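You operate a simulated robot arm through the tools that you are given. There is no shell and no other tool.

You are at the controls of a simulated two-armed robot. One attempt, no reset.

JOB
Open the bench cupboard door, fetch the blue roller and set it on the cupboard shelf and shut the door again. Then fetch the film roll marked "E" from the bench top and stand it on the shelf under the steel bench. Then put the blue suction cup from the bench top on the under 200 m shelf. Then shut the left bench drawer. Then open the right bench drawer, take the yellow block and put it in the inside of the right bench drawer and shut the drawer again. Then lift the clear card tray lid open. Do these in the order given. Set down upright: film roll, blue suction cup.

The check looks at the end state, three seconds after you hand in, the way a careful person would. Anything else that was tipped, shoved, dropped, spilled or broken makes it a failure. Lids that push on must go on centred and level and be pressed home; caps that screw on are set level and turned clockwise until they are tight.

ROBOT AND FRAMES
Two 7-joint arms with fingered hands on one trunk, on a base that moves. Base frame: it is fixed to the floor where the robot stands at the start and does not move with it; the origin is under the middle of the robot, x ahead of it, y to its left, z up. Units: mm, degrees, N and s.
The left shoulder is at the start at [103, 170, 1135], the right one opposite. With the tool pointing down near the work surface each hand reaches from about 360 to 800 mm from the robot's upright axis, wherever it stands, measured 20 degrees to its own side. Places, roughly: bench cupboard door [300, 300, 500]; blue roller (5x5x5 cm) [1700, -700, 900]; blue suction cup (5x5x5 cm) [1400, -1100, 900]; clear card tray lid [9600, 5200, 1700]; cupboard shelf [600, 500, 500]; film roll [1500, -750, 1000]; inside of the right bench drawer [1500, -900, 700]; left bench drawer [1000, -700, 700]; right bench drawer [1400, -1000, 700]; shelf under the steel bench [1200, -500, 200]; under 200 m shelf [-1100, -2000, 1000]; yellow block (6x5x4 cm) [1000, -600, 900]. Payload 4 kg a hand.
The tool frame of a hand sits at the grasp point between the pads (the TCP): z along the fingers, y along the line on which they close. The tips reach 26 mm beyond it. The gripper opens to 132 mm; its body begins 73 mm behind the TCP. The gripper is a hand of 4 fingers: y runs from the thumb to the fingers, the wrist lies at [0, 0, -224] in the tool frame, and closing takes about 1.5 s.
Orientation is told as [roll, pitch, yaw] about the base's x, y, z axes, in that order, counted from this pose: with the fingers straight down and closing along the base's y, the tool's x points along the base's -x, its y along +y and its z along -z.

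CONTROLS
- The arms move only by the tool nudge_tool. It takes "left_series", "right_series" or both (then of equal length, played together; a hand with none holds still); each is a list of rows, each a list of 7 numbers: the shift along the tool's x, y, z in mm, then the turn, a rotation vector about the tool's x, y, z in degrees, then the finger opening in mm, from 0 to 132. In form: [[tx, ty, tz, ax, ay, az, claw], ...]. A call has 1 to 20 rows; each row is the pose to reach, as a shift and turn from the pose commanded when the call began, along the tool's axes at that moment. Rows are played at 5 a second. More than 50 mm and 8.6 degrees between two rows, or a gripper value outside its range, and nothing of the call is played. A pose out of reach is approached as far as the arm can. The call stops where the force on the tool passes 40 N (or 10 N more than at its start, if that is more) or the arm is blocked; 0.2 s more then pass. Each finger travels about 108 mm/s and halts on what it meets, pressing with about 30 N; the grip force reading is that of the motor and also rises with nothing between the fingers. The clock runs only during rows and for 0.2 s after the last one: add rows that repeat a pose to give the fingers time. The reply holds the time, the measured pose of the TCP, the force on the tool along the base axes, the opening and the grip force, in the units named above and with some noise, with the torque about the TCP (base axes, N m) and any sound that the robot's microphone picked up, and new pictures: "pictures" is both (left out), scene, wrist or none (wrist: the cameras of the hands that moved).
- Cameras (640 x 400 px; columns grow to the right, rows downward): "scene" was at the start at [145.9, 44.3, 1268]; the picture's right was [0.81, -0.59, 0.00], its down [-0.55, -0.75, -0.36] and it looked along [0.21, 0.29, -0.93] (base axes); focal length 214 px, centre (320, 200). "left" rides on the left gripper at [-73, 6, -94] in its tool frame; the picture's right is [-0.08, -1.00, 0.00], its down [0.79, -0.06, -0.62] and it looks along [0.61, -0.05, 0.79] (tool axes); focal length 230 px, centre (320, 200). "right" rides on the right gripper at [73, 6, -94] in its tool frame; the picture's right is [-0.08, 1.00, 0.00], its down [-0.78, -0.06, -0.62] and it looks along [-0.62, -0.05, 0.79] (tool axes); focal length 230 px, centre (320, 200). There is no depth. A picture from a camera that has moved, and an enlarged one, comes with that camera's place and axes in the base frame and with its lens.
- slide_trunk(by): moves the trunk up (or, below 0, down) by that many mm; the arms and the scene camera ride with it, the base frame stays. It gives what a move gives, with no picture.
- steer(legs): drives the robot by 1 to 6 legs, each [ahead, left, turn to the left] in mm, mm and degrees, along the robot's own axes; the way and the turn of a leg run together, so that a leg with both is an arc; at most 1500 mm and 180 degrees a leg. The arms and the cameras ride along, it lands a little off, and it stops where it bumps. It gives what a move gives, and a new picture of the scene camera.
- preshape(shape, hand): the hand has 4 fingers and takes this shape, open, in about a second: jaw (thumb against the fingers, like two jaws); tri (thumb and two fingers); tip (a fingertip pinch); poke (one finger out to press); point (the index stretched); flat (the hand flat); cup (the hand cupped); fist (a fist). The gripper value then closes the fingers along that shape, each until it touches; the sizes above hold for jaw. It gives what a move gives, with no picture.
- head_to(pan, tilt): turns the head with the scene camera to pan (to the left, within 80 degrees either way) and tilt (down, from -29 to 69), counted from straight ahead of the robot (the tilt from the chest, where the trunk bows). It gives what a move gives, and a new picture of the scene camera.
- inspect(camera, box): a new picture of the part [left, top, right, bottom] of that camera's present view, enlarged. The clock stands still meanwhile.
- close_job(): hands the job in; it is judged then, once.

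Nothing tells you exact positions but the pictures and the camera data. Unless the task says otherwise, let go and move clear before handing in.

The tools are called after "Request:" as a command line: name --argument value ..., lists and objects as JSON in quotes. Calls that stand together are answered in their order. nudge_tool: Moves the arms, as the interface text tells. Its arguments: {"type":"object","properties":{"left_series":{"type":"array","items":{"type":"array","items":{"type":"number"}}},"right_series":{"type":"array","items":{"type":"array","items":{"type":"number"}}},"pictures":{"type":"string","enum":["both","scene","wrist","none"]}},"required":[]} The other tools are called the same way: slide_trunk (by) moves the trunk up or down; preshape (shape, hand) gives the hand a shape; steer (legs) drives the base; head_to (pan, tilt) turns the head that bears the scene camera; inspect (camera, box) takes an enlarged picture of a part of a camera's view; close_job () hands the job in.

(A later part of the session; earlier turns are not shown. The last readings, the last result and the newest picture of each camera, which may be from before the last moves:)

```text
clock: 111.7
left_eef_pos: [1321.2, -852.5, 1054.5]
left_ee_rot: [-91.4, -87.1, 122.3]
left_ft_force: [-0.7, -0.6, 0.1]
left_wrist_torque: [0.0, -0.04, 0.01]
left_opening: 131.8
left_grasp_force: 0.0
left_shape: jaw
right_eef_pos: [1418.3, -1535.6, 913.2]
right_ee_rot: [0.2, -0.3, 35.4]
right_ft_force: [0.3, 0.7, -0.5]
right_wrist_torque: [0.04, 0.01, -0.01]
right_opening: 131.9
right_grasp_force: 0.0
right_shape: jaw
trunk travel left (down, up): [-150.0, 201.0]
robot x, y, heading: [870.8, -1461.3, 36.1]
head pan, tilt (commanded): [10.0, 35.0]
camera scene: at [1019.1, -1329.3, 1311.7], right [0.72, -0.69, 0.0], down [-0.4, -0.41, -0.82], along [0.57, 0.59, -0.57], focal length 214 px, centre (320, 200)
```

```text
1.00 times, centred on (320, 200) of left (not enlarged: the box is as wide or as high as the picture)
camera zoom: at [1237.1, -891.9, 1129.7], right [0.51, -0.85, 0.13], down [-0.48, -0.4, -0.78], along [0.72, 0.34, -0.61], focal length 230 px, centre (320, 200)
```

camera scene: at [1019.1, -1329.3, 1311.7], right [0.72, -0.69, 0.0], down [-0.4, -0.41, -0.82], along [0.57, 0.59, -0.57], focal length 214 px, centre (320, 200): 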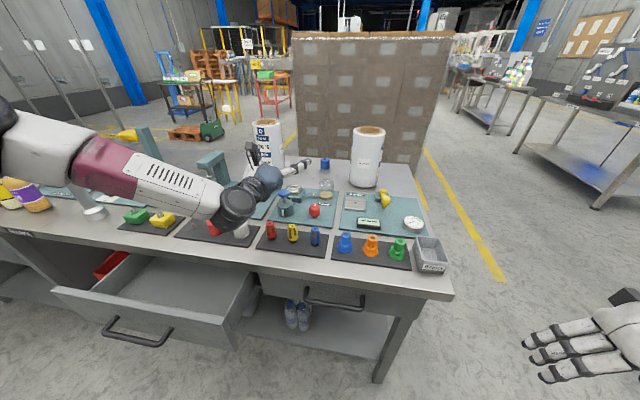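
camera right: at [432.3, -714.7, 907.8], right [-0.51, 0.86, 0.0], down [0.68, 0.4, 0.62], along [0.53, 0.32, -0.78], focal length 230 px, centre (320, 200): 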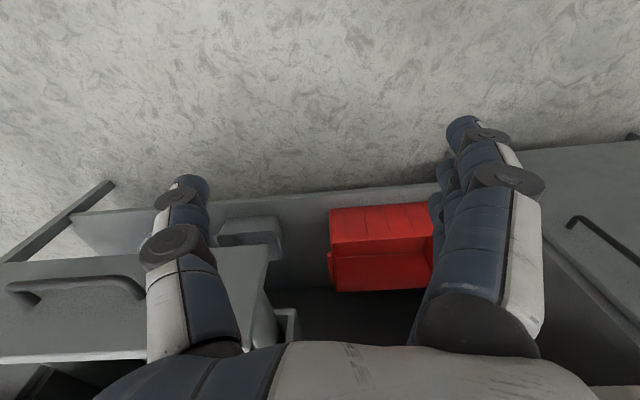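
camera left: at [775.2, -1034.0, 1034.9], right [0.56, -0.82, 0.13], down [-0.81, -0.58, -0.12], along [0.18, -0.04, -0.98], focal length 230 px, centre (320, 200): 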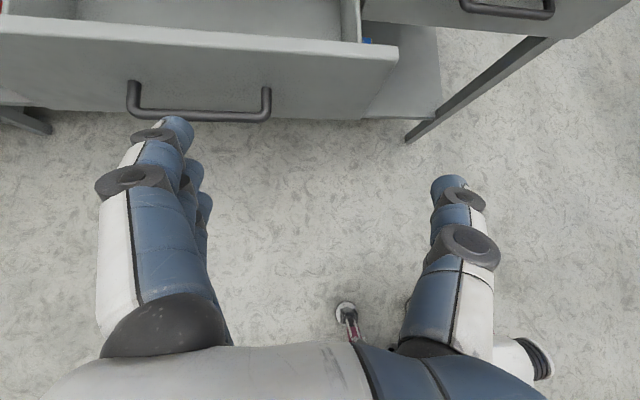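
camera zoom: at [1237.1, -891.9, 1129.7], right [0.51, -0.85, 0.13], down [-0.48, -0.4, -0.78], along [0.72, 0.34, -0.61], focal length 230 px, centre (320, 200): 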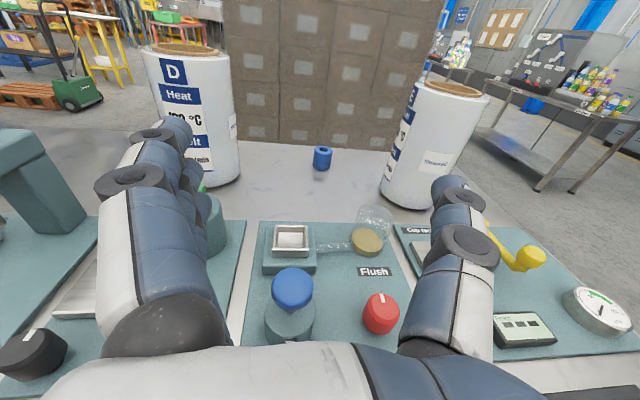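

The roller is straight ahead of the left hand at about (1663, -685). I pitch the hand partly down, raise it, then lower the trunk a bit and move closer.

Request:
nudge_tool --left_series '[[-25, 0, 0, 0, 8, 0, 90], [-50, 0, 0, 0, 16, 0, 90], [-75, 0, 0, 0, 20, 0, 90], [-75, 0, 0, 0, 20, 0, 90]]' --pictures "none"

Request:
slide_trunk --by -60

Request:
steer --legs '[[140, 0, 0]]'

Request:
inspect --camera "left" --box '[0, 0, 640, 400]'

```text
clock: 112.7
left_eef_pos: [1318.0, -847.8, 1131.3]
left_ee_rot: [-8.2, -69.7, 38.7]
left_ft_force: [0.0, 0.1, -0.2]
left_wrist_torque: [0.01, 0.0, 0.0]
left_opening: 90.7
left_grasp_force: 0.1
left_shape: jaw
right_eef_pos: [1418.6, -1534.7, 913.1]
right_ee_rot: [0.1, -0.2, 35.4]
right_ft_force: [-0.4, -0.3, 0.0]
right_wrist_torque: [0.0, 0.02, 0.04]
right_opening: 131.8
right_grasp_force: 0.1
right_shape: jaw
trunk travel left (down, up): [-150.0, 201.0]
robot x, y, heading: [866.4, -1460.0, 36.3]
head pan, tilt (commanded): [10.0, 35.0]
```

```text
clock: 113.7
left_eef_pos: [1318.2, -849.9, 1073.7]
left_ee_rot: [-8.5, -70.1, 38.7]
left_ft_force: [-0.3, 0.5, 0.2]
left_wrist_torque: [-0.01, 0.02, -0.01]
left_opening: 90.5
left_grasp_force: 0.0
left_shape: jaw
right_eef_pos: [1417.0, -1536.4, 854.4]
right_ee_rot: [0.2, -0.4, 35.3]
right_ft_force: [0.1, -0.6, 0.0]
right_wrist_torque: [0.03, 0.02, -0.02]
right_opening: 131.9
right_grasp_force: 0.0
right_shape: jaw
trunk travel left (down, up): [-90.0, 261.0]
robot x, y, heading: [869.2, -1459.3, 36.6]
head pan, tilt (commanded): [10.0, 35.0]
```

```text
clock: 115.0
left_eef_pos: [1430.3, -765.9, 1069.2]
left_ee_rot: [-8.4, -69.9, 39.1]
left_ft_force: [-0.2, 0.3, -0.6]
left_wrist_torque: [0.0, -0.03, 0.01]
left_opening: 90.5
left_grasp_force: 0.0
left_shape: jaw
right_eef_pos: [1531.3, -1450.6, 852.6]
right_ee_rot: [0.2, -0.2, 35.6]
right_ft_force: [-0.9, -0.5, -0.6]
right_wrist_torque: [-0.01, 0.02, -0.01]
right_opening: 131.8
right_grasp_force: 0.2
right_shape: jaw
trunk travel left (down, up): [-90.0, 261.0]
robot x, y, heading: [978.2, -1378.1, 36.6]
head pan, tilt (commanded): [10.0, 35.0]
camera scene: at [1181.6, -1208.4, 1243.8], right [0.73, -0.69, 0.0], down [-0.39, -0.42, -0.82], along [0.56, 0.59, -0.57], focal length 214 px, centre (320, 200)
```

scene: 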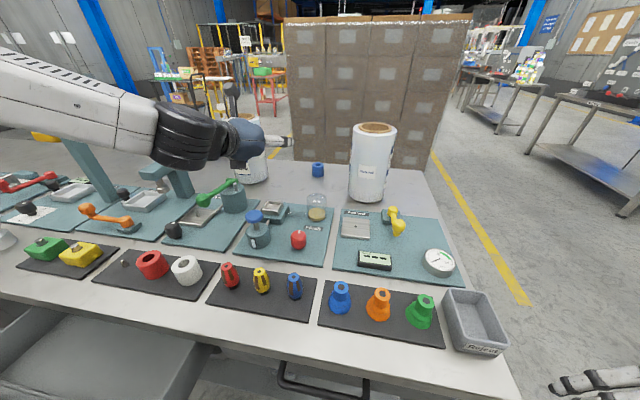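

```text
1.00 times, centred on (320, 200) of left (not enlarged: the box is as wide or as high as the picture)
camera zoom: at [1370.8, -787.2, 1171.7], right [0.54, -0.84, 0.12], down [-0.68, -0.51, -0.52], along [0.5, 0.2, -0.84], focal length 230 px, centre (320, 200)
```

zoom: 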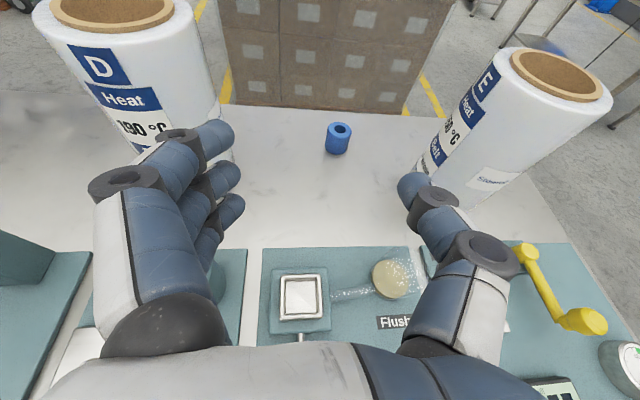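

Request:
nudge_tool --left_series '[[10, -8, 37, 0, 4, 0, 90], [20, -16, 74, 0, 8, 0, 90], [30, -25, 111, 0, 12, 0, 90], [40, -33, 148, 0, 16, 0, 90], [49, -41, 185, 0, 20, 0, 90], [49, -41, 185, 0, 20, 0, 90]]' --pictures "both"

```text
clock: 116.4
left_eef_pos: [1584.5, -723.0, 963.3]
left_ee_rot: [-4.6, -50.2, 34.7]
left_ft_force: [0.1, 0.3, -0.6]
left_wrist_torque: [0.0, -0.01, 0.0]
left_opening: 90.4
left_grasp_force: 0.1
left_shape: jaw
right_eef_pos: [1529.4, -1450.5, 852.9]
right_ee_rot: [0.3, -0.4, 35.6]
right_ft_force: [-0.2, 0.3, 0.3]
right_wrist_torque: [0.0, 0.0, -0.03]
right_opening: 132.0
right_grasp_force: 0.0
right_shape: jaw
trunk travel left (down, up): [-90.0, 261.0]
robot x, y, heading: [976.6, -1378.6, 36.8]
head pan, tilt (commanded): [10.0, 35.0]
camera scene: at [1179.9, -1208.5, 1244.3], right [0.73, -0.69, 0.0], down [-0.39, -0.42, -0.82], along [0.56, 0.6, -0.57], focal length 214 px, centre (320, 200)
camera left: at [1557.2, -725.5, 1081.6], right [0.56, -0.82, 0.11], down [-0.8, -0.57, -0.2], along [0.23, 0.02, -0.97], focal length 230 px, centre (320, 200)
```

scene: 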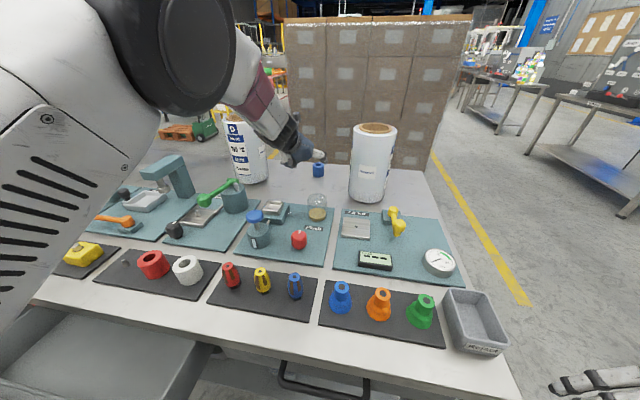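
left: 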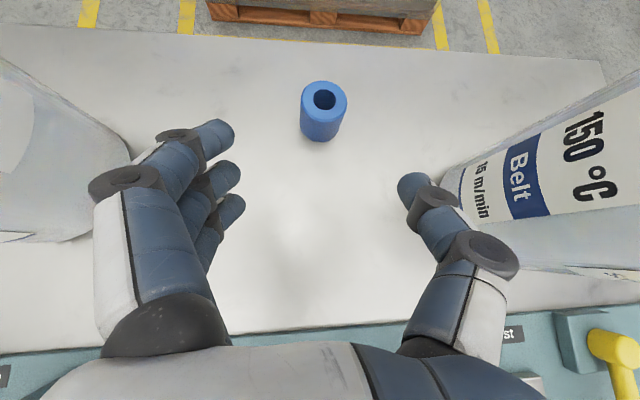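

Request:
nudge_tool --left_series '[[-3, 0, 40, 0, 0, 0, 90], [-6, -1, 80, 0, 0, 0, 90], [-9, -2, 115, 0, 0, 0, 90], [-9, -2, 125, 0, 0, 0, 90], [-9, -2, 125, 0, 0, 0, 90]]' --pictures "wrist"

```text
clock: 117.6
left_eef_pos: [1673.3, -678.5, 890.9]
left_ee_rot: [-4.4, -50.1, 34.5]
left_ft_force: [-0.5, -0.2, 6.0]
left_wrist_torque: [0.31, 0.18, -0.01]
left_opening: 90.5
left_grasp_force: 0.0
left_shape: jaw
left hand out of reach, approached as far as the arm can: row 4
right_eef_pos: [1530.1, -1450.9, 853.3]
right_ee_rot: [0.2, -0.4, 35.7]
right_ft_force: [-0.6, 0.1, 0.0]
right_wrist_torque: [0.03, -0.01, 0.01]
right_opening: 131.9
right_grasp_force: 0.1
right_shape: jaw
trunk travel left (down, up): [-90.0, 261.0]
robot x, y, heading: [984.0, -1380.3, 36.7]
head pan, tilt (commanded): [10.0, 35.0]
camera left: at [1647.5, -680.1, 1007.9], right [0.56, -0.82, 0.11], down [-0.8, -0.56, -0.2], along [0.23, 0.03, -0.97], focal length 230 px, centre (320, 200)
```

left: 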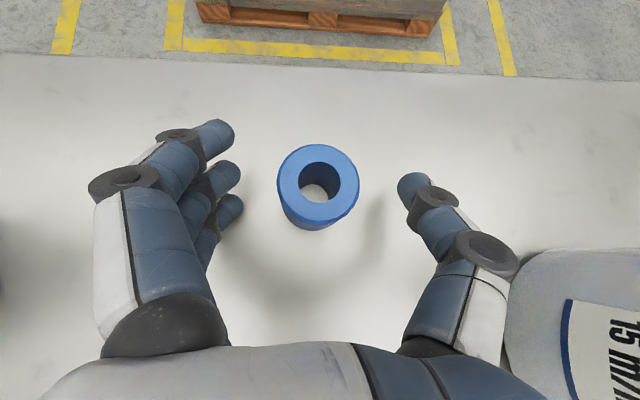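

Request:
nudge_tool --left_series '[[-5, 0, 0, 0, 0, 0, 90], [-5, 0, 0, 0, 0, 0, 40], [-5, 0, 0, 0, 0, 0, 20], [-5, 0, 0, 0, 0, 0, 0], [-5, 0, 0, 0, 0, 0, 0], [-5, 0, 0, 0, 0, 0, 0], [-5, 0, 0, 0, 0, 0, 0], [-5, 0, 0, 0, 0, 0, 0]]' --pictures "wrist"

```text
clock: 119.4
left_eef_pos: [1674.0, -677.7, 889.9]
left_ee_rot: [-4.5, -50.0, 34.6]
left_ft_force: [0.3, 0.3, 4.3]
left_wrist_torque: [0.03, 0.1, 0.02]
left_opening: 34.1
left_grasp_force: 30.3
left_shape: jaw
left hand out of reach, approached as far as the arm can: row 1, 2, 3, 4, 5, 6, 7, 8
right_eef_pos: [1529.6, -1451.4, 854.1]
right_ee_rot: [0.2, -0.4, 35.5]
right_ft_force: [1.0, 0.8, -0.7]
right_wrist_torque: [0.04, -0.02, -0.02]
right_opening: 132.1
right_grasp_force: 0.1
right_shape: jaw
trunk travel left (down, up): [-90.0, 261.0]
robot x, y, heading: [978.9, -1381.0, 36.3]
head pan, tilt (commanded): [10.0, 35.0]
camera left: at [1647.7, -680.0, 1007.0], right [0.56, -0.82, 0.11], down [-0.8, -0.57, -0.2], along [0.23, 0.03, -0.97], focal length 230 px, centre (320, 200)
```

left: 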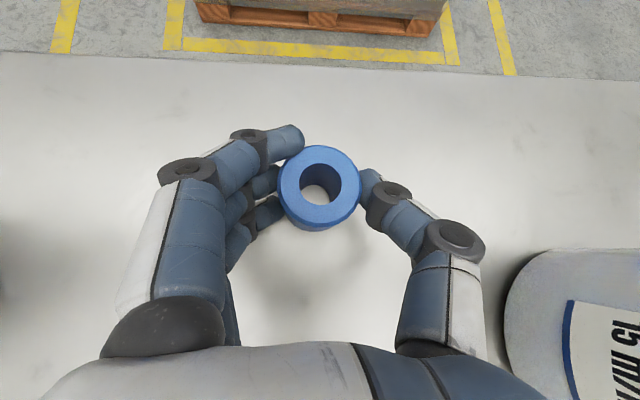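

Request:
nudge_tool --left_series '[[-12, -2, -15, 0, 0, 0, 0], [-22, -4, -40, 0, 0, 0, 0], [-32, -6, -65, 0, 0, 0, 0], [-32, -6, -65, 0, 0, 0, 0]]' --pictures "both"

```text
clock: 120.4
left_eef_pos: [1650.0, -693.2, 956.9]
left_ee_rot: [-4.5, -49.9, 34.5]
left_ft_force: [0.1, -0.5, -1.6]
left_wrist_torque: [0.03, 0.02, 0.03]
left_opening: 33.7
left_grasp_force: 29.9
left_shape: jaw
right_eef_pos: [1529.7, -1450.2, 851.8]
right_ee_rot: [0.2, -0.1, 35.6]
right_ft_force: [0.8, 0.6, 0.6]
right_wrist_torque: [-0.01, -0.01, 0.02]
right_opening: 131.9
right_grasp_force: 0.0
right_shape: jaw
trunk travel left (down, up): [-90.0, 261.0]
robot x, y, heading: [984.5, -1382.2, 36.9]
head pan, tilt (commanded): [10.0, 35.0]
camera scene: at [1181.6, -1208.3, 1243.6], right [0.73, -0.69, 0.0], down [-0.39, -0.42, -0.82], along [0.56, 0.59, -0.57], focal length 214 px, centre (320, 200)
camera left: at [1623.6, -696.5, 1073.7], right [0.55, -0.82, 0.11], down [-0.8, -0.56, -0.2], along [0.23, 0.02, -0.97], focal length 230 px, centre (320, 200)
```

scene: 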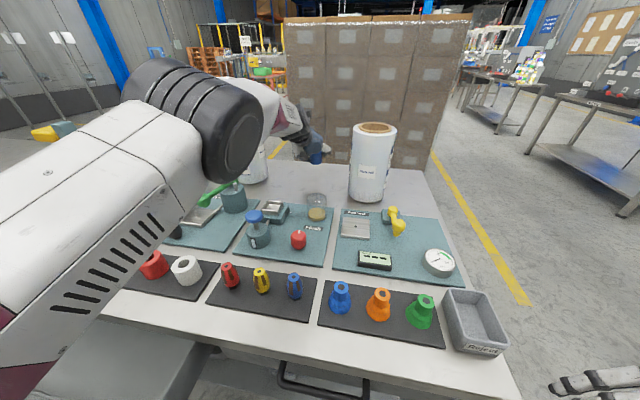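
left: 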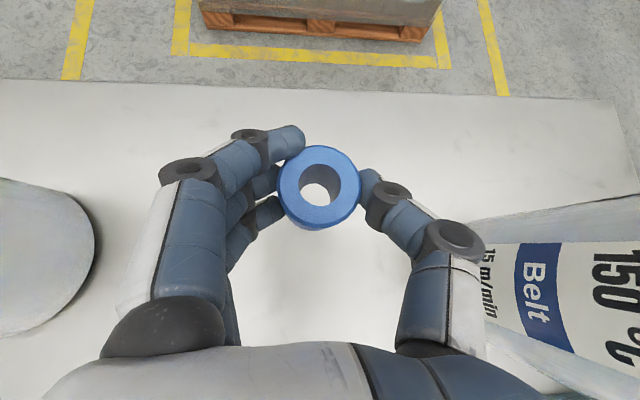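

The roller is firmly held and lifted. I raise the trunk for clearance and back away from the bench.

Request:
slide_trunk --by 100

Request:
steer --legs '[[-500, 0, 0]]'

```text
clock: 121.7
left_eef_pos: [1628.5, -711.9, 1173.5]
left_ee_rot: [-4.0, -58.0, 34.1]
left_ft_force: [-0.2, -0.5, -1.1]
left_wrist_torque: [-0.02, -0.01, -0.01]
left_opening: 33.7
left_grasp_force: 30.3
left_shape: jaw
right_eef_pos: [1531.1, -1448.8, 951.6]
right_ee_rot: [0.3, -0.1, 35.6]
right_ft_force: [-0.2, 0.0, 0.2]
right_wrist_torque: [0.0, 0.02, -0.01]
right_opening: 132.0
right_grasp_force: 0.1
right_shape: jaw
trunk travel left (down, up): [-190.0, 161.0]
robot x, y, heading: [977.7, -1377.2, 36.6]
head pan, tilt (commanded): [10.0, 35.0]
```

```text
clock: 124.6
left_eef_pos: [1228.6, -1002.2, 1175.6]
left_ee_rot: [-4.0, -58.1, 34.4]
left_ft_force: [0.6, -0.3, -0.6]
left_wrist_torque: [0.01, 0.01, -0.01]
left_opening: 33.7
left_grasp_force: 30.0
left_shape: jaw
right_eef_pos: [1136.4, -1741.9, 951.7]
right_ee_rot: [0.2, -0.3, 36.0]
right_ft_force: [-0.4, -0.4, 1.0]
right_wrist_torque: [0.01, 0.0, -0.02]
right_opening: 131.7
right_grasp_force: 0.1
right_shape: jaw
trunk travel left (down, up): [-190.0, 161.0]
robot x, y, heading: [583.5, -1672.2, 37.0]
head pan, tilt (commanded): [10.0, 35.0]
camera scene: at [708.9, -1559.4, 1353.7], right [0.73, -0.68, 0.0], down [-0.39, -0.42, -0.82], along [0.56, 0.6, -0.57], focal length 214 px, centre (320, 200)
```

scene: 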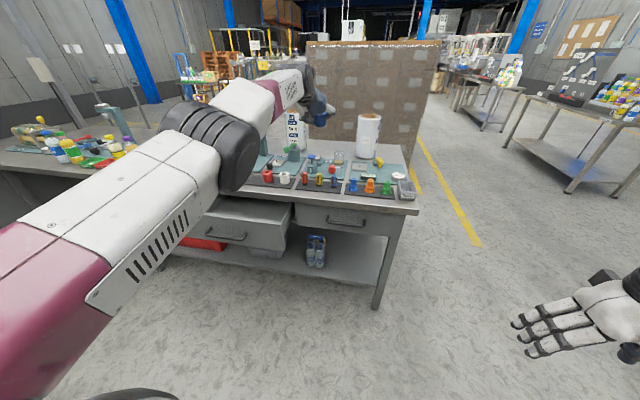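

Request:
steer --legs '[[-380, 0, -0.9], [0, 1445, 0]]'

Request:
head_to --pan 15 --tilt 40

```text
clock: 139.4
left_eef_pos: [67.2, -65.8, 1175.5]
left_ee_rot: [-3.9, -58.1, 34.5]
left_ft_force: [0.2, 0.6, -0.9]
left_wrist_torque: [-0.01, 0.05, 0.0]
left_opening: 33.7
left_grasp_force: 30.3
left_shape: jaw
right_eef_pos: [-24.6, -803.7, 954.1]
right_ee_rot: [0.3, -0.2, 36.0]
right_ft_force: [-0.4, 0.3, -0.2]
right_wrist_torque: [-0.02, -0.01, -0.01]
right_opening: 131.7
right_grasp_force: 0.1
right_shape: jaw
trunk travel left (down, up): [-190.0, 161.0]
robot x, y, heading: [-577.2, -738.7, 36.9]
head pan, tilt (commanded): [10.0, 35.0]
camera scene: at [-452.5, -623.2, 1353.7], right [0.73, -0.68, 0.0], down [-0.39, -0.42, -0.82], along [0.56, 0.6, -0.57], focal length 214 px, centre (320, 200)
```

scene: 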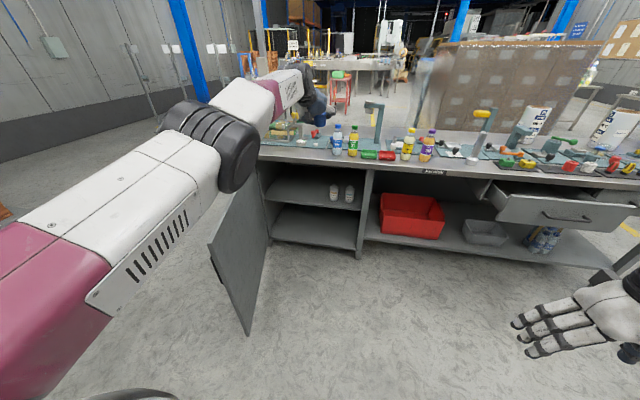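

```text
clock: 140.1
left_eef_pos: [67.9, -65.5, 1175.4]
left_ee_rot: [-3.9, -58.1, 34.5]
left_ft_force: [-0.5, 0.5, -0.2]
left_wrist_torque: [-0.01, -0.01, 0.03]
left_opening: 33.6
left_grasp_force: 30.1
left_shape: jaw
right_eef_pos: [-24.8, -805.1, 953.4]
right_ee_rot: [0.1, -0.4, 36.1]
right_ft_force: [0.2, 0.0, 1.0]
right_wrist_torque: [0.0, -0.01, -0.05]
right_opening: 131.6
right_grasp_force: 0.1
right_shape: jaw
trunk travel left (down, up): [-190.0, 161.0]
robot x, y, heading: [-575.9, -738.3, 37.1]
head pan, tilt (commanded): [15.0, 40.0]
camera scene: at [-460.1, -620.8, 1346.2], right [0.79, -0.62, 0.0], down [-0.4, -0.51, -0.77], along [0.47, 0.6, -0.64], focal length 214 px, centre (320, 200)
```

scene: 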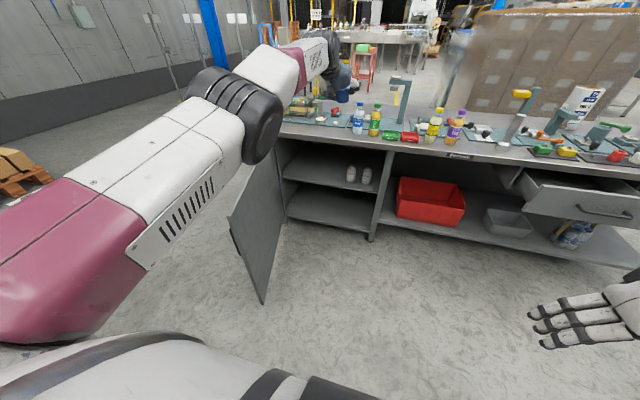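

Request:
slide_trunk --by -190

```text
clock: 142.2
left_eef_pos: [86.4, -51.5, 864.7]
left_ee_rot: [-4.5, -48.6, 34.9]
left_ft_force: [0.3, -0.8, -0.6]
left_wrist_torque: [-0.02, 0.02, -0.03]
left_opening: 33.5
left_grasp_force: 29.8
left_shape: jaw
right_eef_pos: [-28.9, -807.9, 729.1]
right_ee_rot: [0.1, 9.1, 36.0]
right_ft_force: [0.2, 0.5, 0.5]
right_wrist_torque: [0.03, 0.03, -0.03]
right_opening: 131.6
right_grasp_force: 0.1
right_shape: jaw
trunk travel left (down, up): [0.0, 351.0]
robot x, y, heading: [-572.7, -738.4, 37.0]
head pan, tilt (commanded): [15.0, 40.0]
```

Request:
nudge_tool --left_series '[[40, 0, 11, 0, 0, 0, 0], [81, 0, 22, 0, 0, 0, 0], [122, 0, 33, 0, 0, 0, 0], [162, 1, 43, 0, 0, 0, 0], [203, 1, 54, 0, 0, 0, 0], [243, 1, 65, 0, -1, 0, 0], [284, 1, 75, 0, -1.5, 0, 0], [324, 2, 86, 0, -1.5, 0, 0], [324, 2, 86, 0, -1.5, 0, 0]]' --pictures "both"

```text
clock: 144.2
left_eef_pos: [-33.9, -139.6, 563.5]
left_ee_rot: [-4.7, -50.2, 35.3]
left_ft_force: [-1.0, 0.7, -0.6]
left_wrist_torque: [-0.01, -0.01, 0.01]
left_opening: 33.4
left_grasp_force: 30.1
left_shape: jaw
right_eef_pos: [-28.9, -807.7, 728.7]
right_ee_rot: [0.1, 9.3, 36.0]
right_ft_force: [-0.2, 0.0, -0.1]
right_wrist_torque: [-0.03, -0.01, 0.02]
right_opening: 131.8
right_grasp_force: 0.0
right_shape: jaw
trunk travel left (down, up): [0.0, 351.0]
robot x, y, heading: [-578.9, -737.3, 37.1]
head pan, tilt (commanded): [15.0, 40.0]
camera scene: at [-310.9, -508.2, 1128.6], right [0.79, -0.62, 0.0], down [-0.4, -0.51, -0.77], along [0.47, 0.6, -0.64], focal length 214 px, centre (320, 200)
camera left: at [-60.5, -142.0, 679.6], right [0.56, -0.82, 0.11], down [-0.79, -0.57, -0.21], along [0.23, 0.03, -0.97], focal length 230 px, centre (320, 200)
```

scene: 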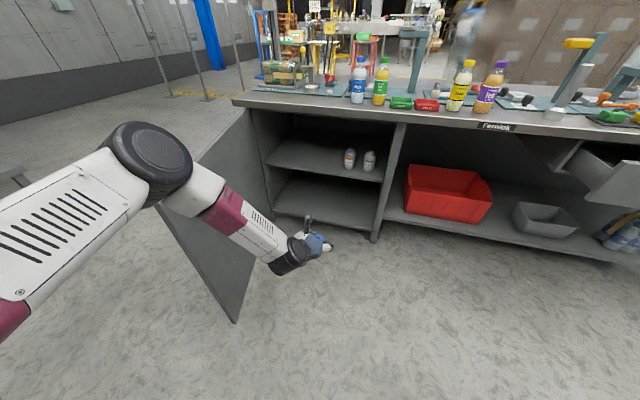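
left: 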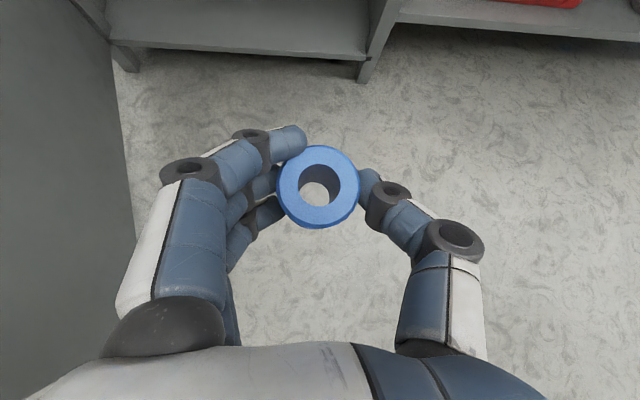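

Request:
steer --legs '[[0, 0, -1], [0, 100, 0], [380, 0, 0]]'

Request:
inspect --camera "left" --box '[0, 0, 640, 400]'

```text
clock: 148.0
left_eef_pos: [223.7, 153.0, 562.2]
left_ee_rot: [-4.7, -50.1, 34.2]
left_ft_force: [0.6, 0.2, -0.6]
left_wrist_torque: [0.01, 0.02, 0.0]
left_opening: 33.2
left_grasp_force: 30.3
left_shape: jaw
right_eef_pos: [216.4, -515.7, 729.1]
right_ee_rot: [0.2, 9.2, 35.1]
right_ft_force: [-0.8, 0.1, 0.5]
right_wrist_torque: [0.0, -0.02, 0.0]
right_opening: 131.6
right_grasp_force: 0.0
right_shape: jaw
trunk travel left (down, up): [0.0, 351.0]
robot x, y, heading: [-329.1, -435.5, 36.2]
head pan, tilt (commanded): [15.0, 40.0]
camera scene: at [-59.5, -210.7, 1128.4], right [0.78, -0.63, 0.0], down [-0.4, -0.5, -0.77], along [0.48, 0.6, -0.64], focal length 214 px, centre (320, 200)
```

scene: 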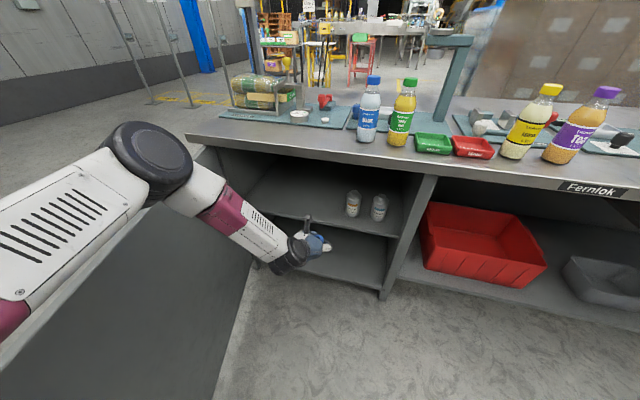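

```text
1.00 times, centred on (320, 200) of left (not enlarged: the box is as wide or as high as the picture)
camera zoom: at [197.2, 151.0, 679.2], right [0.55, -0.83, 0.11], down [-0.8, -0.56, -0.2], along [0.23, 0.02, -0.97], focal length 230 px, centre (320, 200)
```

zoom: 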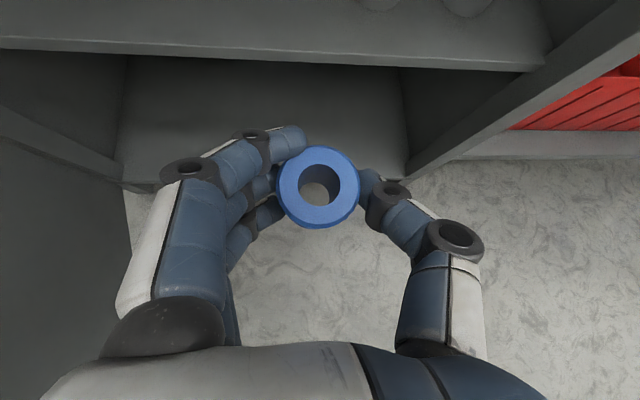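

Request:
inspect --camera "scene" --box '[230, 150, 440, 300]'

```text
2.67 times, centred on (335, 225) of scene
camera zoom: at [-59.5, -210.7, 1128.4], right [0.78, -0.63, 0.0], down [-0.4, -0.5, -0.77], along [0.48, 0.6, -0.64], focal length 572 px, centre (280, 133)
```

zoom: 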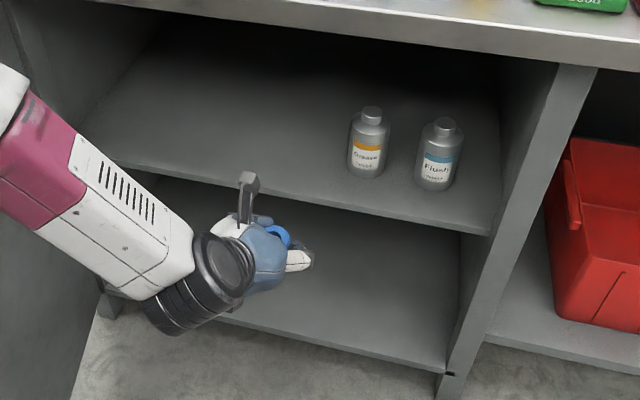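

The shelf front edge turns out to be set back (about d=477, z≈457). To keep the forearm clear of the table edge I extend the arm further forward before driving in.

Request:
nudge_tool --left_series '[[-21, 3, 25, 0, 0, 0, 0], [-42, 6, 50, 0, 0, 0, 0], [-62, 9, 75, 0, 0, 0, 0], [-83, 12, 99, 0, 0, 0, 0], [-83, 12, 99, 0, 0, 0, 0]]' --pictures "scene"

```text
clock: 149.2
left_eef_pos: [330.6, 228.6, 562.1]
left_ee_rot: [-4.7, -50.1, 34.2]
left_ft_force: [0.0, -0.7, -1.0]
left_wrist_torque: [0.0, 0.01, 0.0]
left_opening: 33.1
left_grasp_force: 30.4
left_shape: jaw
right_eef_pos: [216.9, -514.4, 727.9]
right_ee_rot: [0.0, 9.3, 34.9]
right_ft_force: [0.2, -0.1, -0.3]
right_wrist_torque: [-0.03, 0.01, 0.0]
right_opening: 131.8
right_grasp_force: 0.1
right_shape: jaw
trunk travel left (down, up): [0.0, 351.0]
robot x, y, heading: [-329.2, -435.9, 36.1]
head pan, tilt (commanded): [15.0, 40.0]
camera scene: at [-59.7, -210.9, 1128.5], right [0.78, -0.63, 0.0], down [-0.4, -0.5, -0.77], along [0.48, 0.6, -0.64], focal length 214 px, centre (320, 200)
```

scene: 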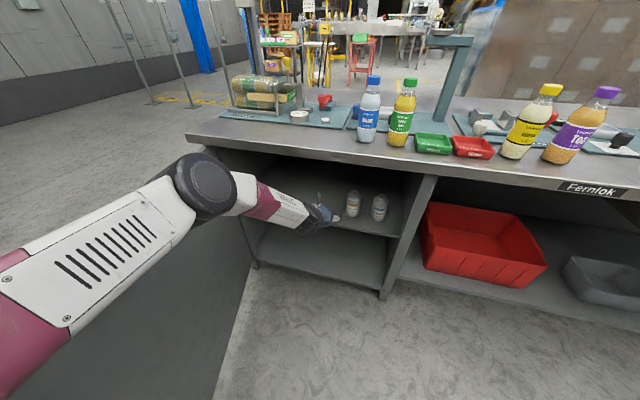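

Request:
steer --legs '[[0, 55, 0], [118, 0, 0]]'

Request:
inspect --camera "left" --box '[0, 0, 640, 400]'

Request:
inspect --camera "scene" --box '[140, 110, 460, 310]'

```text
clock: 151.2
left_eef_pos: [390.4, 341.5, 562.2]
left_ee_rot: [-4.7, -50.1, 34.3]
left_ft_force: [0.9, 0.2, -1.6]
left_wrist_torque: [0.02, 0.01, 0.01]
left_opening: 33.2
left_grasp_force: 30.3
left_shape: jaw
right_eef_pos: [278.1, -403.3, 728.5]
right_ee_rot: [0.0, 9.2, 35.1]
right_ft_force: [0.7, -0.6, -0.4]
right_wrist_torque: [0.0, 0.01, -0.01]
right_opening: 131.7
right_grasp_force: 0.0
right_shape: jaw
trunk travel left (down, up): [0.0, 351.0]
robot x, y, heading: [-269.4, -317.5, 36.1]
head pan, tilt (commanded): [15.0, 40.0]
camera scene: at [1.0, -98.4, 1128.3], right [0.78, -0.63, 0.0], down [-0.4, -0.5, -0.77], along [0.48, 0.6, -0.64], focal length 214 px, centre (320, 200)
```

scene: 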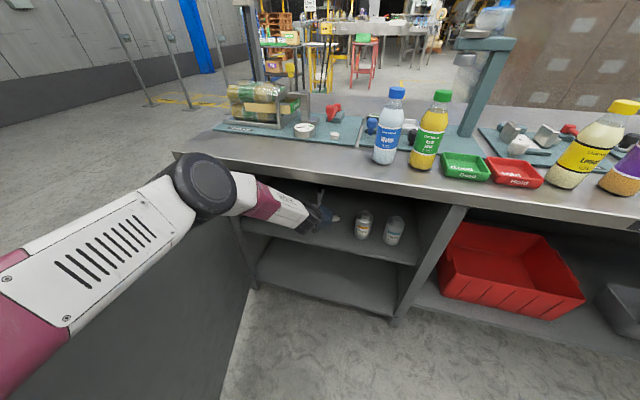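

```text
1.00 times, centred on (320, 200) of left (not enlarged: the box is as wide or as high as the picture)
camera zoom: at [363.2, 340.3, 679.2], right [0.55, -0.83, 0.11], down [-0.8, -0.56, -0.2], along [0.23, 0.02, -0.97], focal length 230 px, centre (320, 200)
```

zoom: 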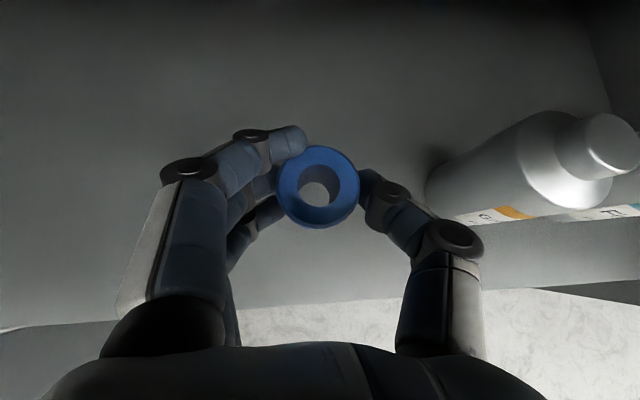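

```text
2.00 times, centred on (300, 210) of scene
camera zoom: at [1.0, -98.4, 1128.3], right [0.78, -0.63, 0.0], down [-0.4, -0.5, -0.77], along [0.48, 0.6, -0.64], focal length 429 px, centre (360, 180)
```

zoom: 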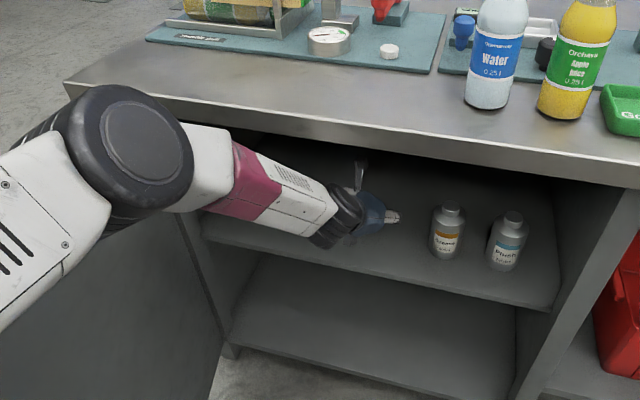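

Request:
nudge_tool --left_series '[[12, 1, 10, 0, 0, 0, 0], [23, 1.6, 19, 0, 0, 0, 0], [23, 1.6, 19, 0, 0, 0, 0]]' --pictures "wrist"

```text
clock: 152.0
left_eef_pos: [388.9, 342.3, 531.9]
left_ee_rot: [-4.6, -50.1, 34.3]
left_ft_force: [0.0, 0.1, -1.0]
left_wrist_torque: [0.0, 0.03, 0.0]
left_opening: 33.3
left_grasp_force: 30.1
left_shape: jaw
right_eef_pos: [277.5, -402.9, 728.3]
right_ee_rot: [0.1, 9.2, 35.1]
right_ft_force: [0.4, -0.1, 0.0]
right_wrist_torque: [0.0, 0.0, 0.01]
right_opening: 132.1
right_grasp_force: 0.1
right_shape: jaw
trunk travel left (down, up): [0.0, 351.0]
robot x, y, heading: [-265.0, -326.2, 35.9]
head pan, tilt (commanded): [15.0, 40.0]
camera left: at [362.4, 340.4, 649.5], right [0.55, -0.83, 0.11], down [-0.8, -0.56, -0.21], along [0.23, 0.02, -0.97], focal length 230 px, centre (320, 200)
```

left: 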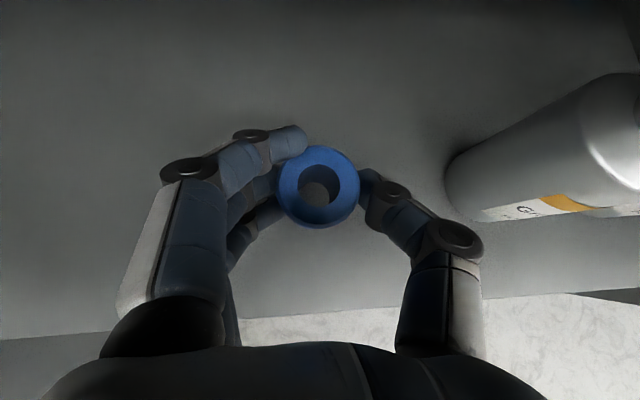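

Request:
nudge_tool --left_series '[[3, 0.2, 2.5, 0, 0, 0, 0], [6, 0.4, 5, 0, 0, 0, 0], [6, 0.4, 5, 0, 0, 0, 0]]' --pictures "none"

Request:
nudge_tool --left_series '[[2, 0.1, 1.6, 0, 0, 0, 0], [4, 0.2, 3.2, 0, 0, 0, 0], [4, 0.2, 3.2, 0, 0, 0, 0]]' --pictures "none"

```text
clock: 152.8
left_eef_pos: [389.7, 341.6, 524.5]
left_ee_rot: [-4.6, -50.1, 34.3]
left_ft_force: [0.2, 0.8, -1.1]
left_wrist_torque: [0.01, 0.0, -0.02]
left_opening: 33.2
left_grasp_force: 30.2
left_shape: jaw
right_eef_pos: [278.4, -402.9, 727.2]
right_ee_rot: [0.1, 9.3, 35.1]
right_ft_force: [0.1, 0.7, -0.6]
right_wrist_torque: [0.02, 0.02, 0.02]
right_opening: 132.1
right_grasp_force: 0.0
right_shape: jaw
trunk travel left (down, up): [0.0, 351.0]
robot x, y, heading: [-268.6, -323.2, 35.7]
head pan, tilt (commanded): [15.0, 40.0]
```

```text
clock: 153.6
left_eef_pos: [390.0, 341.4, 520.7]
left_ee_rot: [-4.6, -50.1, 34.3]
left_ft_force: [0.6, 0.4, -0.4]
left_wrist_torque: [-0.04, 0.01, -0.01]
left_opening: 33.3
left_grasp_force: 30.1
left_shape: jaw
right_eef_pos: [277.5, -402.7, 726.7]
right_ee_rot: [0.1, 9.2, 35.1]
right_ft_force: [-0.3, -0.1, -0.6]
right_wrist_torque: [0.01, -0.02, 0.04]
right_opening: 131.9
right_grasp_force: 0.1
right_shape: jaw
trunk travel left (down, up): [0.0, 351.0]
robot x, y, heading: [-266.9, -320.3, 36.2]
head pan, tilt (commanded): [15.0, 40.0]
```

Request:
nudge_tool --left_series '[[3, 0.2, 2.5, 0, 0, 0, 0], [6, 0.4, 5, 0, 0, 0, 0], [6, 0.4, 5, 0, 0, 0, 0]]' --pictures "none"

Request:
nudge_tool --left_series '[[3, 0.2, 2.5, 0, 0, 0, 0], [6, 0.4, 5, 0, 0, 0, 0], [6, 0.4, 5, 0, 0, 0, 0]]' --pictures "wrist"

```text
clock: 154.4
left_eef_pos: [391.6, 342.4, 515.3]
left_ee_rot: [-4.6, -50.4, 34.3]
left_ft_force: [1.3, -0.7, 9.3]
left_wrist_torque: [-0.03, 0.08, 0.04]
left_opening: 33.3
left_grasp_force: 29.7
left_shape: jaw
right_eef_pos: [277.5, -404.2, 728.6]
right_ee_rot: [0.1, 9.1, 35.2]
right_ft_force: [0.8, 0.1, 0.2]
right_wrist_torque: [-0.01, 0.01, 0.0]
right_opening: 132.1
right_grasp_force: 0.0
right_shape: jaw
trunk travel left (down, up): [0.0, 351.0]
robot x, y, heading: [-267.1, -325.9, 36.3]
head pan, tilt (commanded): [15.0, 40.0]
```

```text
clock: 155.2
left_eef_pos: [391.7, 343.8, 513.9]
left_ee_rot: [-4.4, -50.9, 34.2]
left_ft_force: [4.5, 0.9, 35.6]
left_wrist_torque: [0.47, 0.2, -0.03]
left_opening: 34.2
left_grasp_force: 30.6
left_shape: jaw
right_eef_pos: [276.5, -404.4, 729.4]
right_ee_rot: [0.1, 8.9, 35.1]
right_ft_force: [0.4, -0.5, 0.4]
right_wrist_torque: [0.02, 0.0, 0.0]
right_opening: 131.9
right_grasp_force: 0.1
right_shape: jaw
trunk travel left (down, up): [0.0, 351.0]
robot x, y, heading: [-266.1, -322.3, 36.0]
head pan, tilt (commanded): [15.0, 40.0]
camera left: at [364.0, 340.2, 630.2], right [0.55, -0.83, 0.11], down [-0.8, -0.56, -0.22], along [0.24, 0.03, -0.97], focal length 230 px, centre (320, 200)
```

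left: 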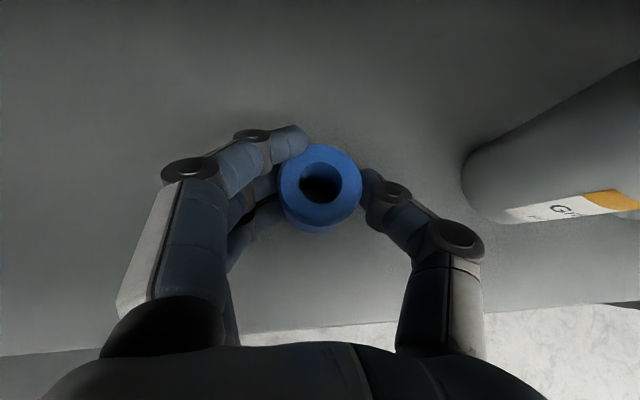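

Contact with the shelf at TCP z≈515. I relieve the pressure, open the fingers gently and withdraw.

Request:
nudge_tool --left_series '[[-4, -0.3, -3.3, 0, 0, 0, 0], [-4, -0.3, -3.3, 0, 0, 0, 45], [-4, -0.3, -3.3, 0, 0, 0, 60], [-4, -0.3, -3.3, 0, 0, 0, 80], [-4, -0.3, -3.3, 0, 0, 0, 100], [-4, -0.3, -3.3, 0, 0, 0, 100], [-4, -0.3, -3.3, 0, 0, 0, 100]]' --pictures "wrist"

```text
clock: 156.8
left_eef_pos: [390.1, 340.9, 512.8]
left_ee_rot: [-4.6, -50.4, 34.2]
left_ft_force: [7.5, -6.5, 24.7]
left_wrist_torque: [0.34, 0.01, -0.04]
left_opening: 91.4
left_grasp_force: 0.0
left_shape: jaw
right_eef_pos: [275.8, -404.3, 728.8]
right_ee_rot: [0.1, 9.0, 35.1]
right_ft_force: [0.3, 0.1, -0.4]
right_wrist_torque: [0.02, 0.03, -0.01]
right_opening: 131.8
right_grasp_force: 0.1
right_shape: jaw
trunk travel left (down, up): [0.0, 351.0]
robot x, y, heading: [-266.2, -320.0, 36.2]
head pan, tilt (commanded): [15.0, 40.0]
camera left: at [363.1, 338.3, 630.2], right [0.55, -0.83, 0.11], down [-0.8, -0.56, -0.21], along [0.23, 0.03, -0.97], focal length 230 px, centre (320, 200)
```

left: 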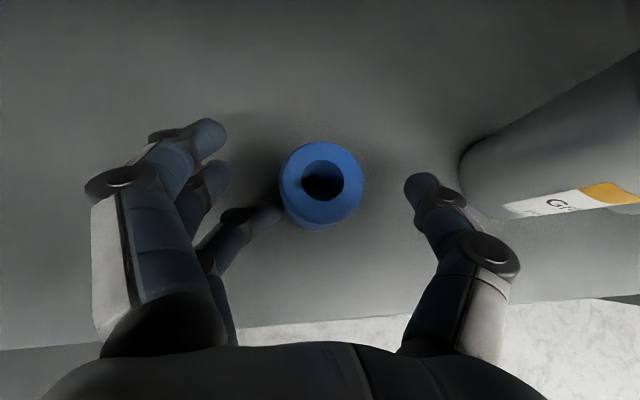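

Request:
nudge_tool --left_series '[[-3, -0.2, -2.5, 0, 0, 0, 100], [-6, -0.4, -5, 0, 0, 0, 110], [-9, -0.6, -7.5, 0, 0, 0, 110], [-9, -0.6, -7.5, 0, 0, 0, 110], [-9, -0.6, -7.5, 0, 0, 0, 110]]' --pictures "wrist"

```text
clock: 158.0
left_eef_pos: [390.2, 342.1, 520.9]
left_ee_rot: [-4.6, -50.0, 34.3]
left_ft_force: [0.1, -0.1, 0.7]
left_wrist_torque: [-0.02, -0.02, 0.01]
left_opening: 109.6
left_grasp_force: 0.1
left_shape: jaw
right_eef_pos: [276.7, -402.4, 727.8]
right_ee_rot: [0.0, 9.3, 35.1]
right_ft_force: [-0.5, -0.4, 0.5]
right_wrist_torque: [-0.03, 0.02, 0.0]
right_opening: 131.9
right_grasp_force: 0.0
right_shape: jaw
trunk travel left (down, up): [0.0, 351.0]
robot x, y, heading: [-264.1, -322.9, 36.1]
head pan, tilt (commanded): [15.0, 40.0]
camera left: at [362.5, 339.8, 637.9], right [0.55, -0.83, 0.11], down [-0.8, -0.56, -0.2], along [0.23, 0.02, -0.97], focal length 230 px, centre (320, 200)
```

left: 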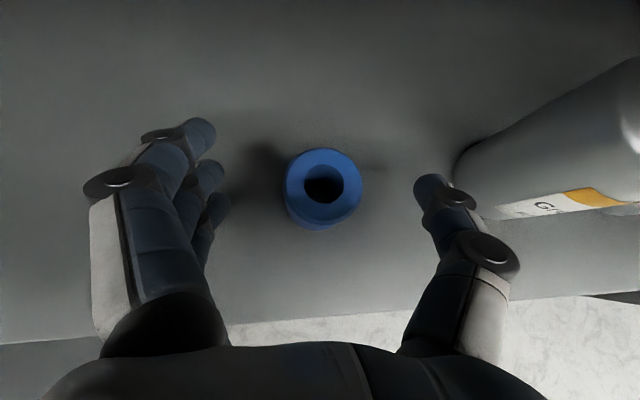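

Request:
nudge_tool --left_series '[[0, 0, -30, 0, 0, 0, 110], [0, 0, -65, 0, 0, 0, 110], [0, 0, -100, 0, 0, 0, 110], [0, 0, -100, 0, 0, 0, 110]]' --pictures "wrist"

```text
clock: 159.0
left_eef_pos: [321.1, 303.7, 585.1]
left_ee_rot: [-4.7, -50.1, 34.3]
left_ft_force: [-0.5, 0.9, -0.9]
left_wrist_torque: [-0.03, 0.01, -0.04]
left_opening: 109.8
left_grasp_force: 0.0
left_shape: jaw
right_eef_pos: [277.0, -403.2, 727.0]
right_ee_rot: [0.1, 9.2, 35.1]
right_ft_force: [-0.2, 0.1, 0.2]
right_wrist_torque: [0.0, -0.02, -0.02]
right_opening: 132.1
right_grasp_force: 0.2
right_shape: jaw
trunk travel left (down, up): [0.0, 351.0]
robot x, y, heading: [-266.1, -322.5, 36.3]
head pan, tilt (commanded): [15.0, 40.0]
camera left: at [294.1, 302.0, 702.1], right [0.55, -0.83, 0.11], down [-0.8, -0.56, -0.2], along [0.23, 0.02, -0.97], focal length 230 px, centre (320, 200)
```

left: 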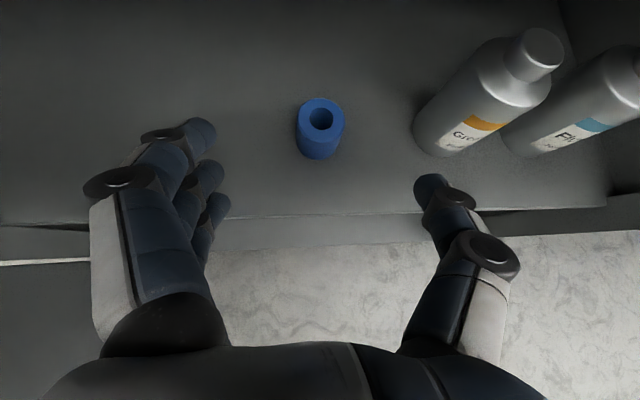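

The roller stands on the shelf. I back straight out, well clear of the door, and then set the left hand as a fist to push the door shut from outside.

Request:
steer --legs '[[-720, 0, 0]]'

Request:
nudge_tool --left_series '[[10, 15, -20, 0, -8, 0, 100], [20, 30, -40, 0, -16, 0, 100], [20, 60, -60, 0, -24, 0, 100], [10, 90, -80, 0, -32, 0, 100], [0, 120, -100, 0, -40, 0, 100], [0, 150, -120, 0, -40, 0, 100], [0, 150, -160, 0, -40, 0, 100], [0, 150, -200, 0, -40, 0, 100], [0, 150, -200, 0, -40, 0, 100]]' --pictures "scene"

```text
clock: 162.9
left_eef_pos: [-251.4, -109.2, 584.3]
left_ee_rot: [-4.7, -50.1, 34.8]
left_ft_force: [-0.7, -0.5, -0.5]
left_wrist_torque: [0.05, -0.02, 0.0]
left_opening: 110.0
left_grasp_force: 0.1
left_shape: jaw
right_eef_pos: [-288.5, -816.3, 727.9]
right_ee_rot: [0.0, 9.2, 35.6]
right_ft_force: [0.1, 0.9, -0.3]
right_wrist_torque: [-0.01, -0.04, 0.01]
right_opening: 131.8
right_grasp_force: 0.2
right_shape: jaw
trunk travel left (down, up): [0.0, 351.0]
robot x, y, heading: [-835.2, -740.6, 36.5]
head pan, tilt (commanded): [15.0, 40.0]
camera scene: at [-568.7, -514.1, 1128.6], right [0.78, -0.62, 0.0], down [-0.4, -0.5, -0.77], along [0.48, 0.6, -0.64], focal length 214 px, centre (320, 200)
```

scene: 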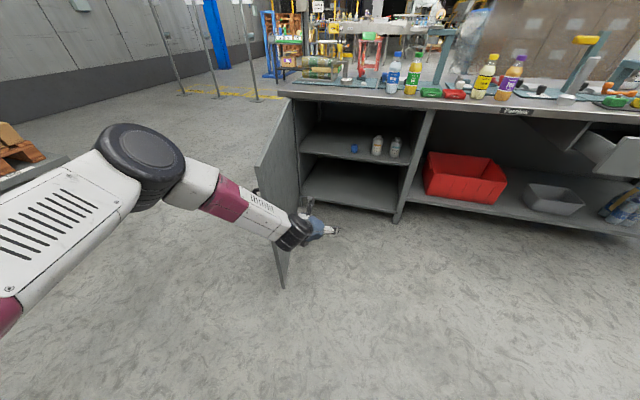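

```text
clock: 164.9
left_eef_pos: [-466.6, -55.4, 703.8]
left_ee_rot: [-94.2, -87.0, 125.5]
left_ft_force: [0.3, -0.2, -0.4]
left_wrist_torque: [0.01, 0.01, 0.02]
left_opening: 100.2
left_grasp_force: 0.0
left_shape: jaw
right_eef_pos: [-289.5, -816.2, 728.0]
right_ee_rot: [0.1, 9.2, 35.6]
right_ft_force: [0.7, -0.7, -0.9]
right_wrist_torque: [0.0, -0.01, 0.0]
right_opening: 132.1
right_grasp_force: 0.0
right_shape: jaw
trunk travel left (down, up): [0.0, 351.0]
robot x, y, heading: [-837.7, -736.4, 36.7]
head pan, tilt (commanded): [15.0, 40.0]
camera scene: at [-568.6, -514.0, 1128.5], right [0.78, -0.62, 0.0], down [-0.4, -0.5, -0.77], along [0.48, 0.6, -0.64], focal length 214 px, centre (320, 200)
```

scene: 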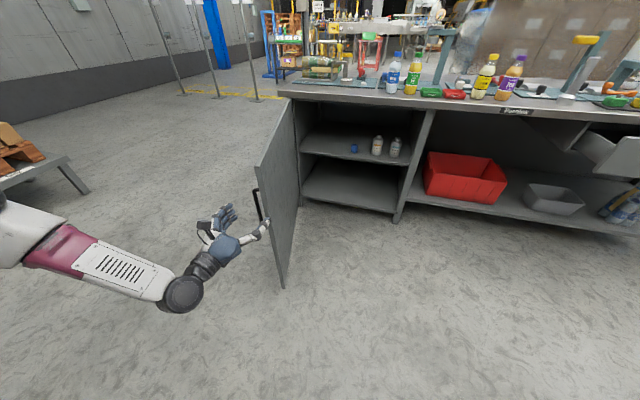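

Request:
preshape --shape "fist" --hand "left"

Request:
nudge_tool --left_series '[[-28, 0, 0, 0, 0, 0, 0], [-55, 0, 0, 0, 0, 0, 0], [-55, 0, 0, 0, 0, 0, 0]]' --pictures "wrist"

Request:
steer --legs '[[0, 170, -0.5]]'

```text
clock: 165.8
left_eef_pos: [-465.7, -55.3, 701.9]
left_ee_rot: [-93.9, -87.0, 125.1]
left_ft_force: [0.4, -0.4, 0.0]
left_wrist_torque: [0.0, -0.01, 0.0]
left_opening: 0.3
left_grasp_force: 0.0
left_shape: fist
right_eef_pos: [-290.5, -816.0, 727.9]
right_ee_rot: [0.0, 9.2, 35.6]
right_ft_force: [0.1, -0.5, 0.6]
right_wrist_torque: [0.01, -0.01, 0.02]
right_opening: 131.9
right_grasp_force: 0.0
right_shape: jaw
trunk travel left (down, up): [0.0, 351.0]
robot x, y, heading: [-837.4, -737.9, 36.4]
head pan, tilt (commanded): [15.0, 40.0]
```

```text
clock: 166.6
left_eef_pos: [-465.1, -52.5, 759.6]
left_ee_rot: [-93.8, -87.0, 125.0]
left_ft_force: [0.1, 0.1, 1.3]
left_wrist_torque: [0.0, 0.01, 0.01]
left_opening: 0.0
left_grasp_force: 0.0
left_shape: fist
right_eef_pos: [-289.7, -816.0, 728.6]
right_ee_rot: [0.1, 9.1, 35.6]
right_ft_force: [0.4, -0.3, -0.4]
right_wrist_torque: [0.0, 0.02, -0.01]
right_opening: 131.8
right_grasp_force: 0.0
right_shape: jaw
trunk travel left (down, up): [0.0, 351.0]
robot x, y, heading: [-835.1, -740.9, 36.4]
head pan, tilt (commanded): [15.0, 40.0]
camera left: at [-550.2, -91.9, 833.4], right [0.51, -0.85, 0.13], down [-0.47, -0.4, -0.78], along [0.72, 0.34, -0.61], focal length 230 px, centre (320, 200)
```

left: 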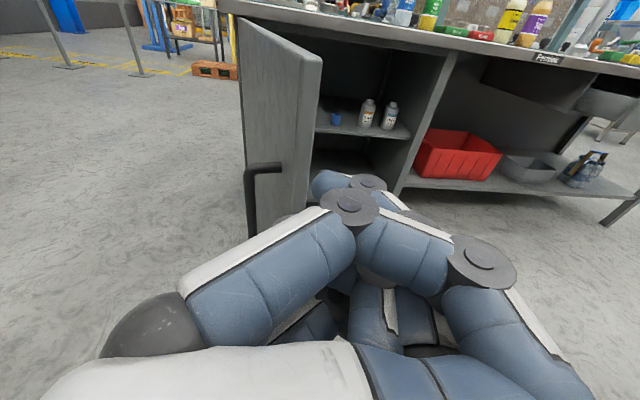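

```text
clock: 168.7
left_eef_pos: [-560.7, 82.8, 760.2]
left_ee_rot: [-94.1, -87.0, 124.6]
left_ft_force: [-0.1, 1.3, 0.8]
left_wrist_torque: [0.02, 0.02, -0.03]
left_opening: 0.0
left_grasp_force: 0.1
left_shape: fist
right_eef_pos: [-391.4, -682.5, 728.6]
right_ee_rot: [0.1, 9.2, 35.0]
right_ft_force: [0.3, -0.4, 0.0]
right_wrist_torque: [-0.01, -0.02, 0.03]
right_opening: 131.7
right_grasp_force: 0.2
right_shape: jaw
trunk travel left (down, up): [0.0, 351.0]
robot x, y, heading: [-939.3, -603.5, 36.1]
head pan, tilt (commanded): [15.0, 40.0]
camera scene: at [-667.9, -378.1, 1128.5], right [0.78, -0.63, 0.0], down [-0.4, -0.5, -0.77], along [0.48, 0.59, -0.64], focal length 214 px, centre (320, 200)
```

scene: 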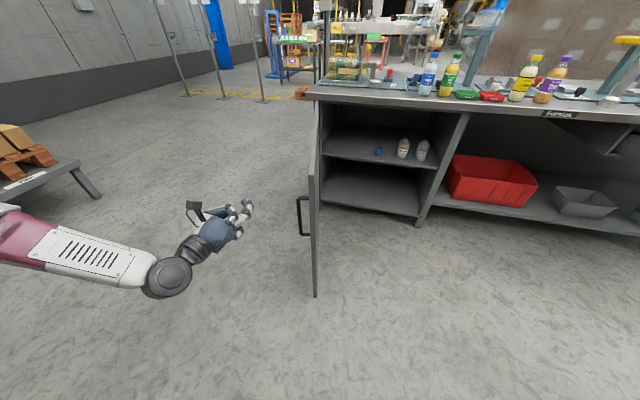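

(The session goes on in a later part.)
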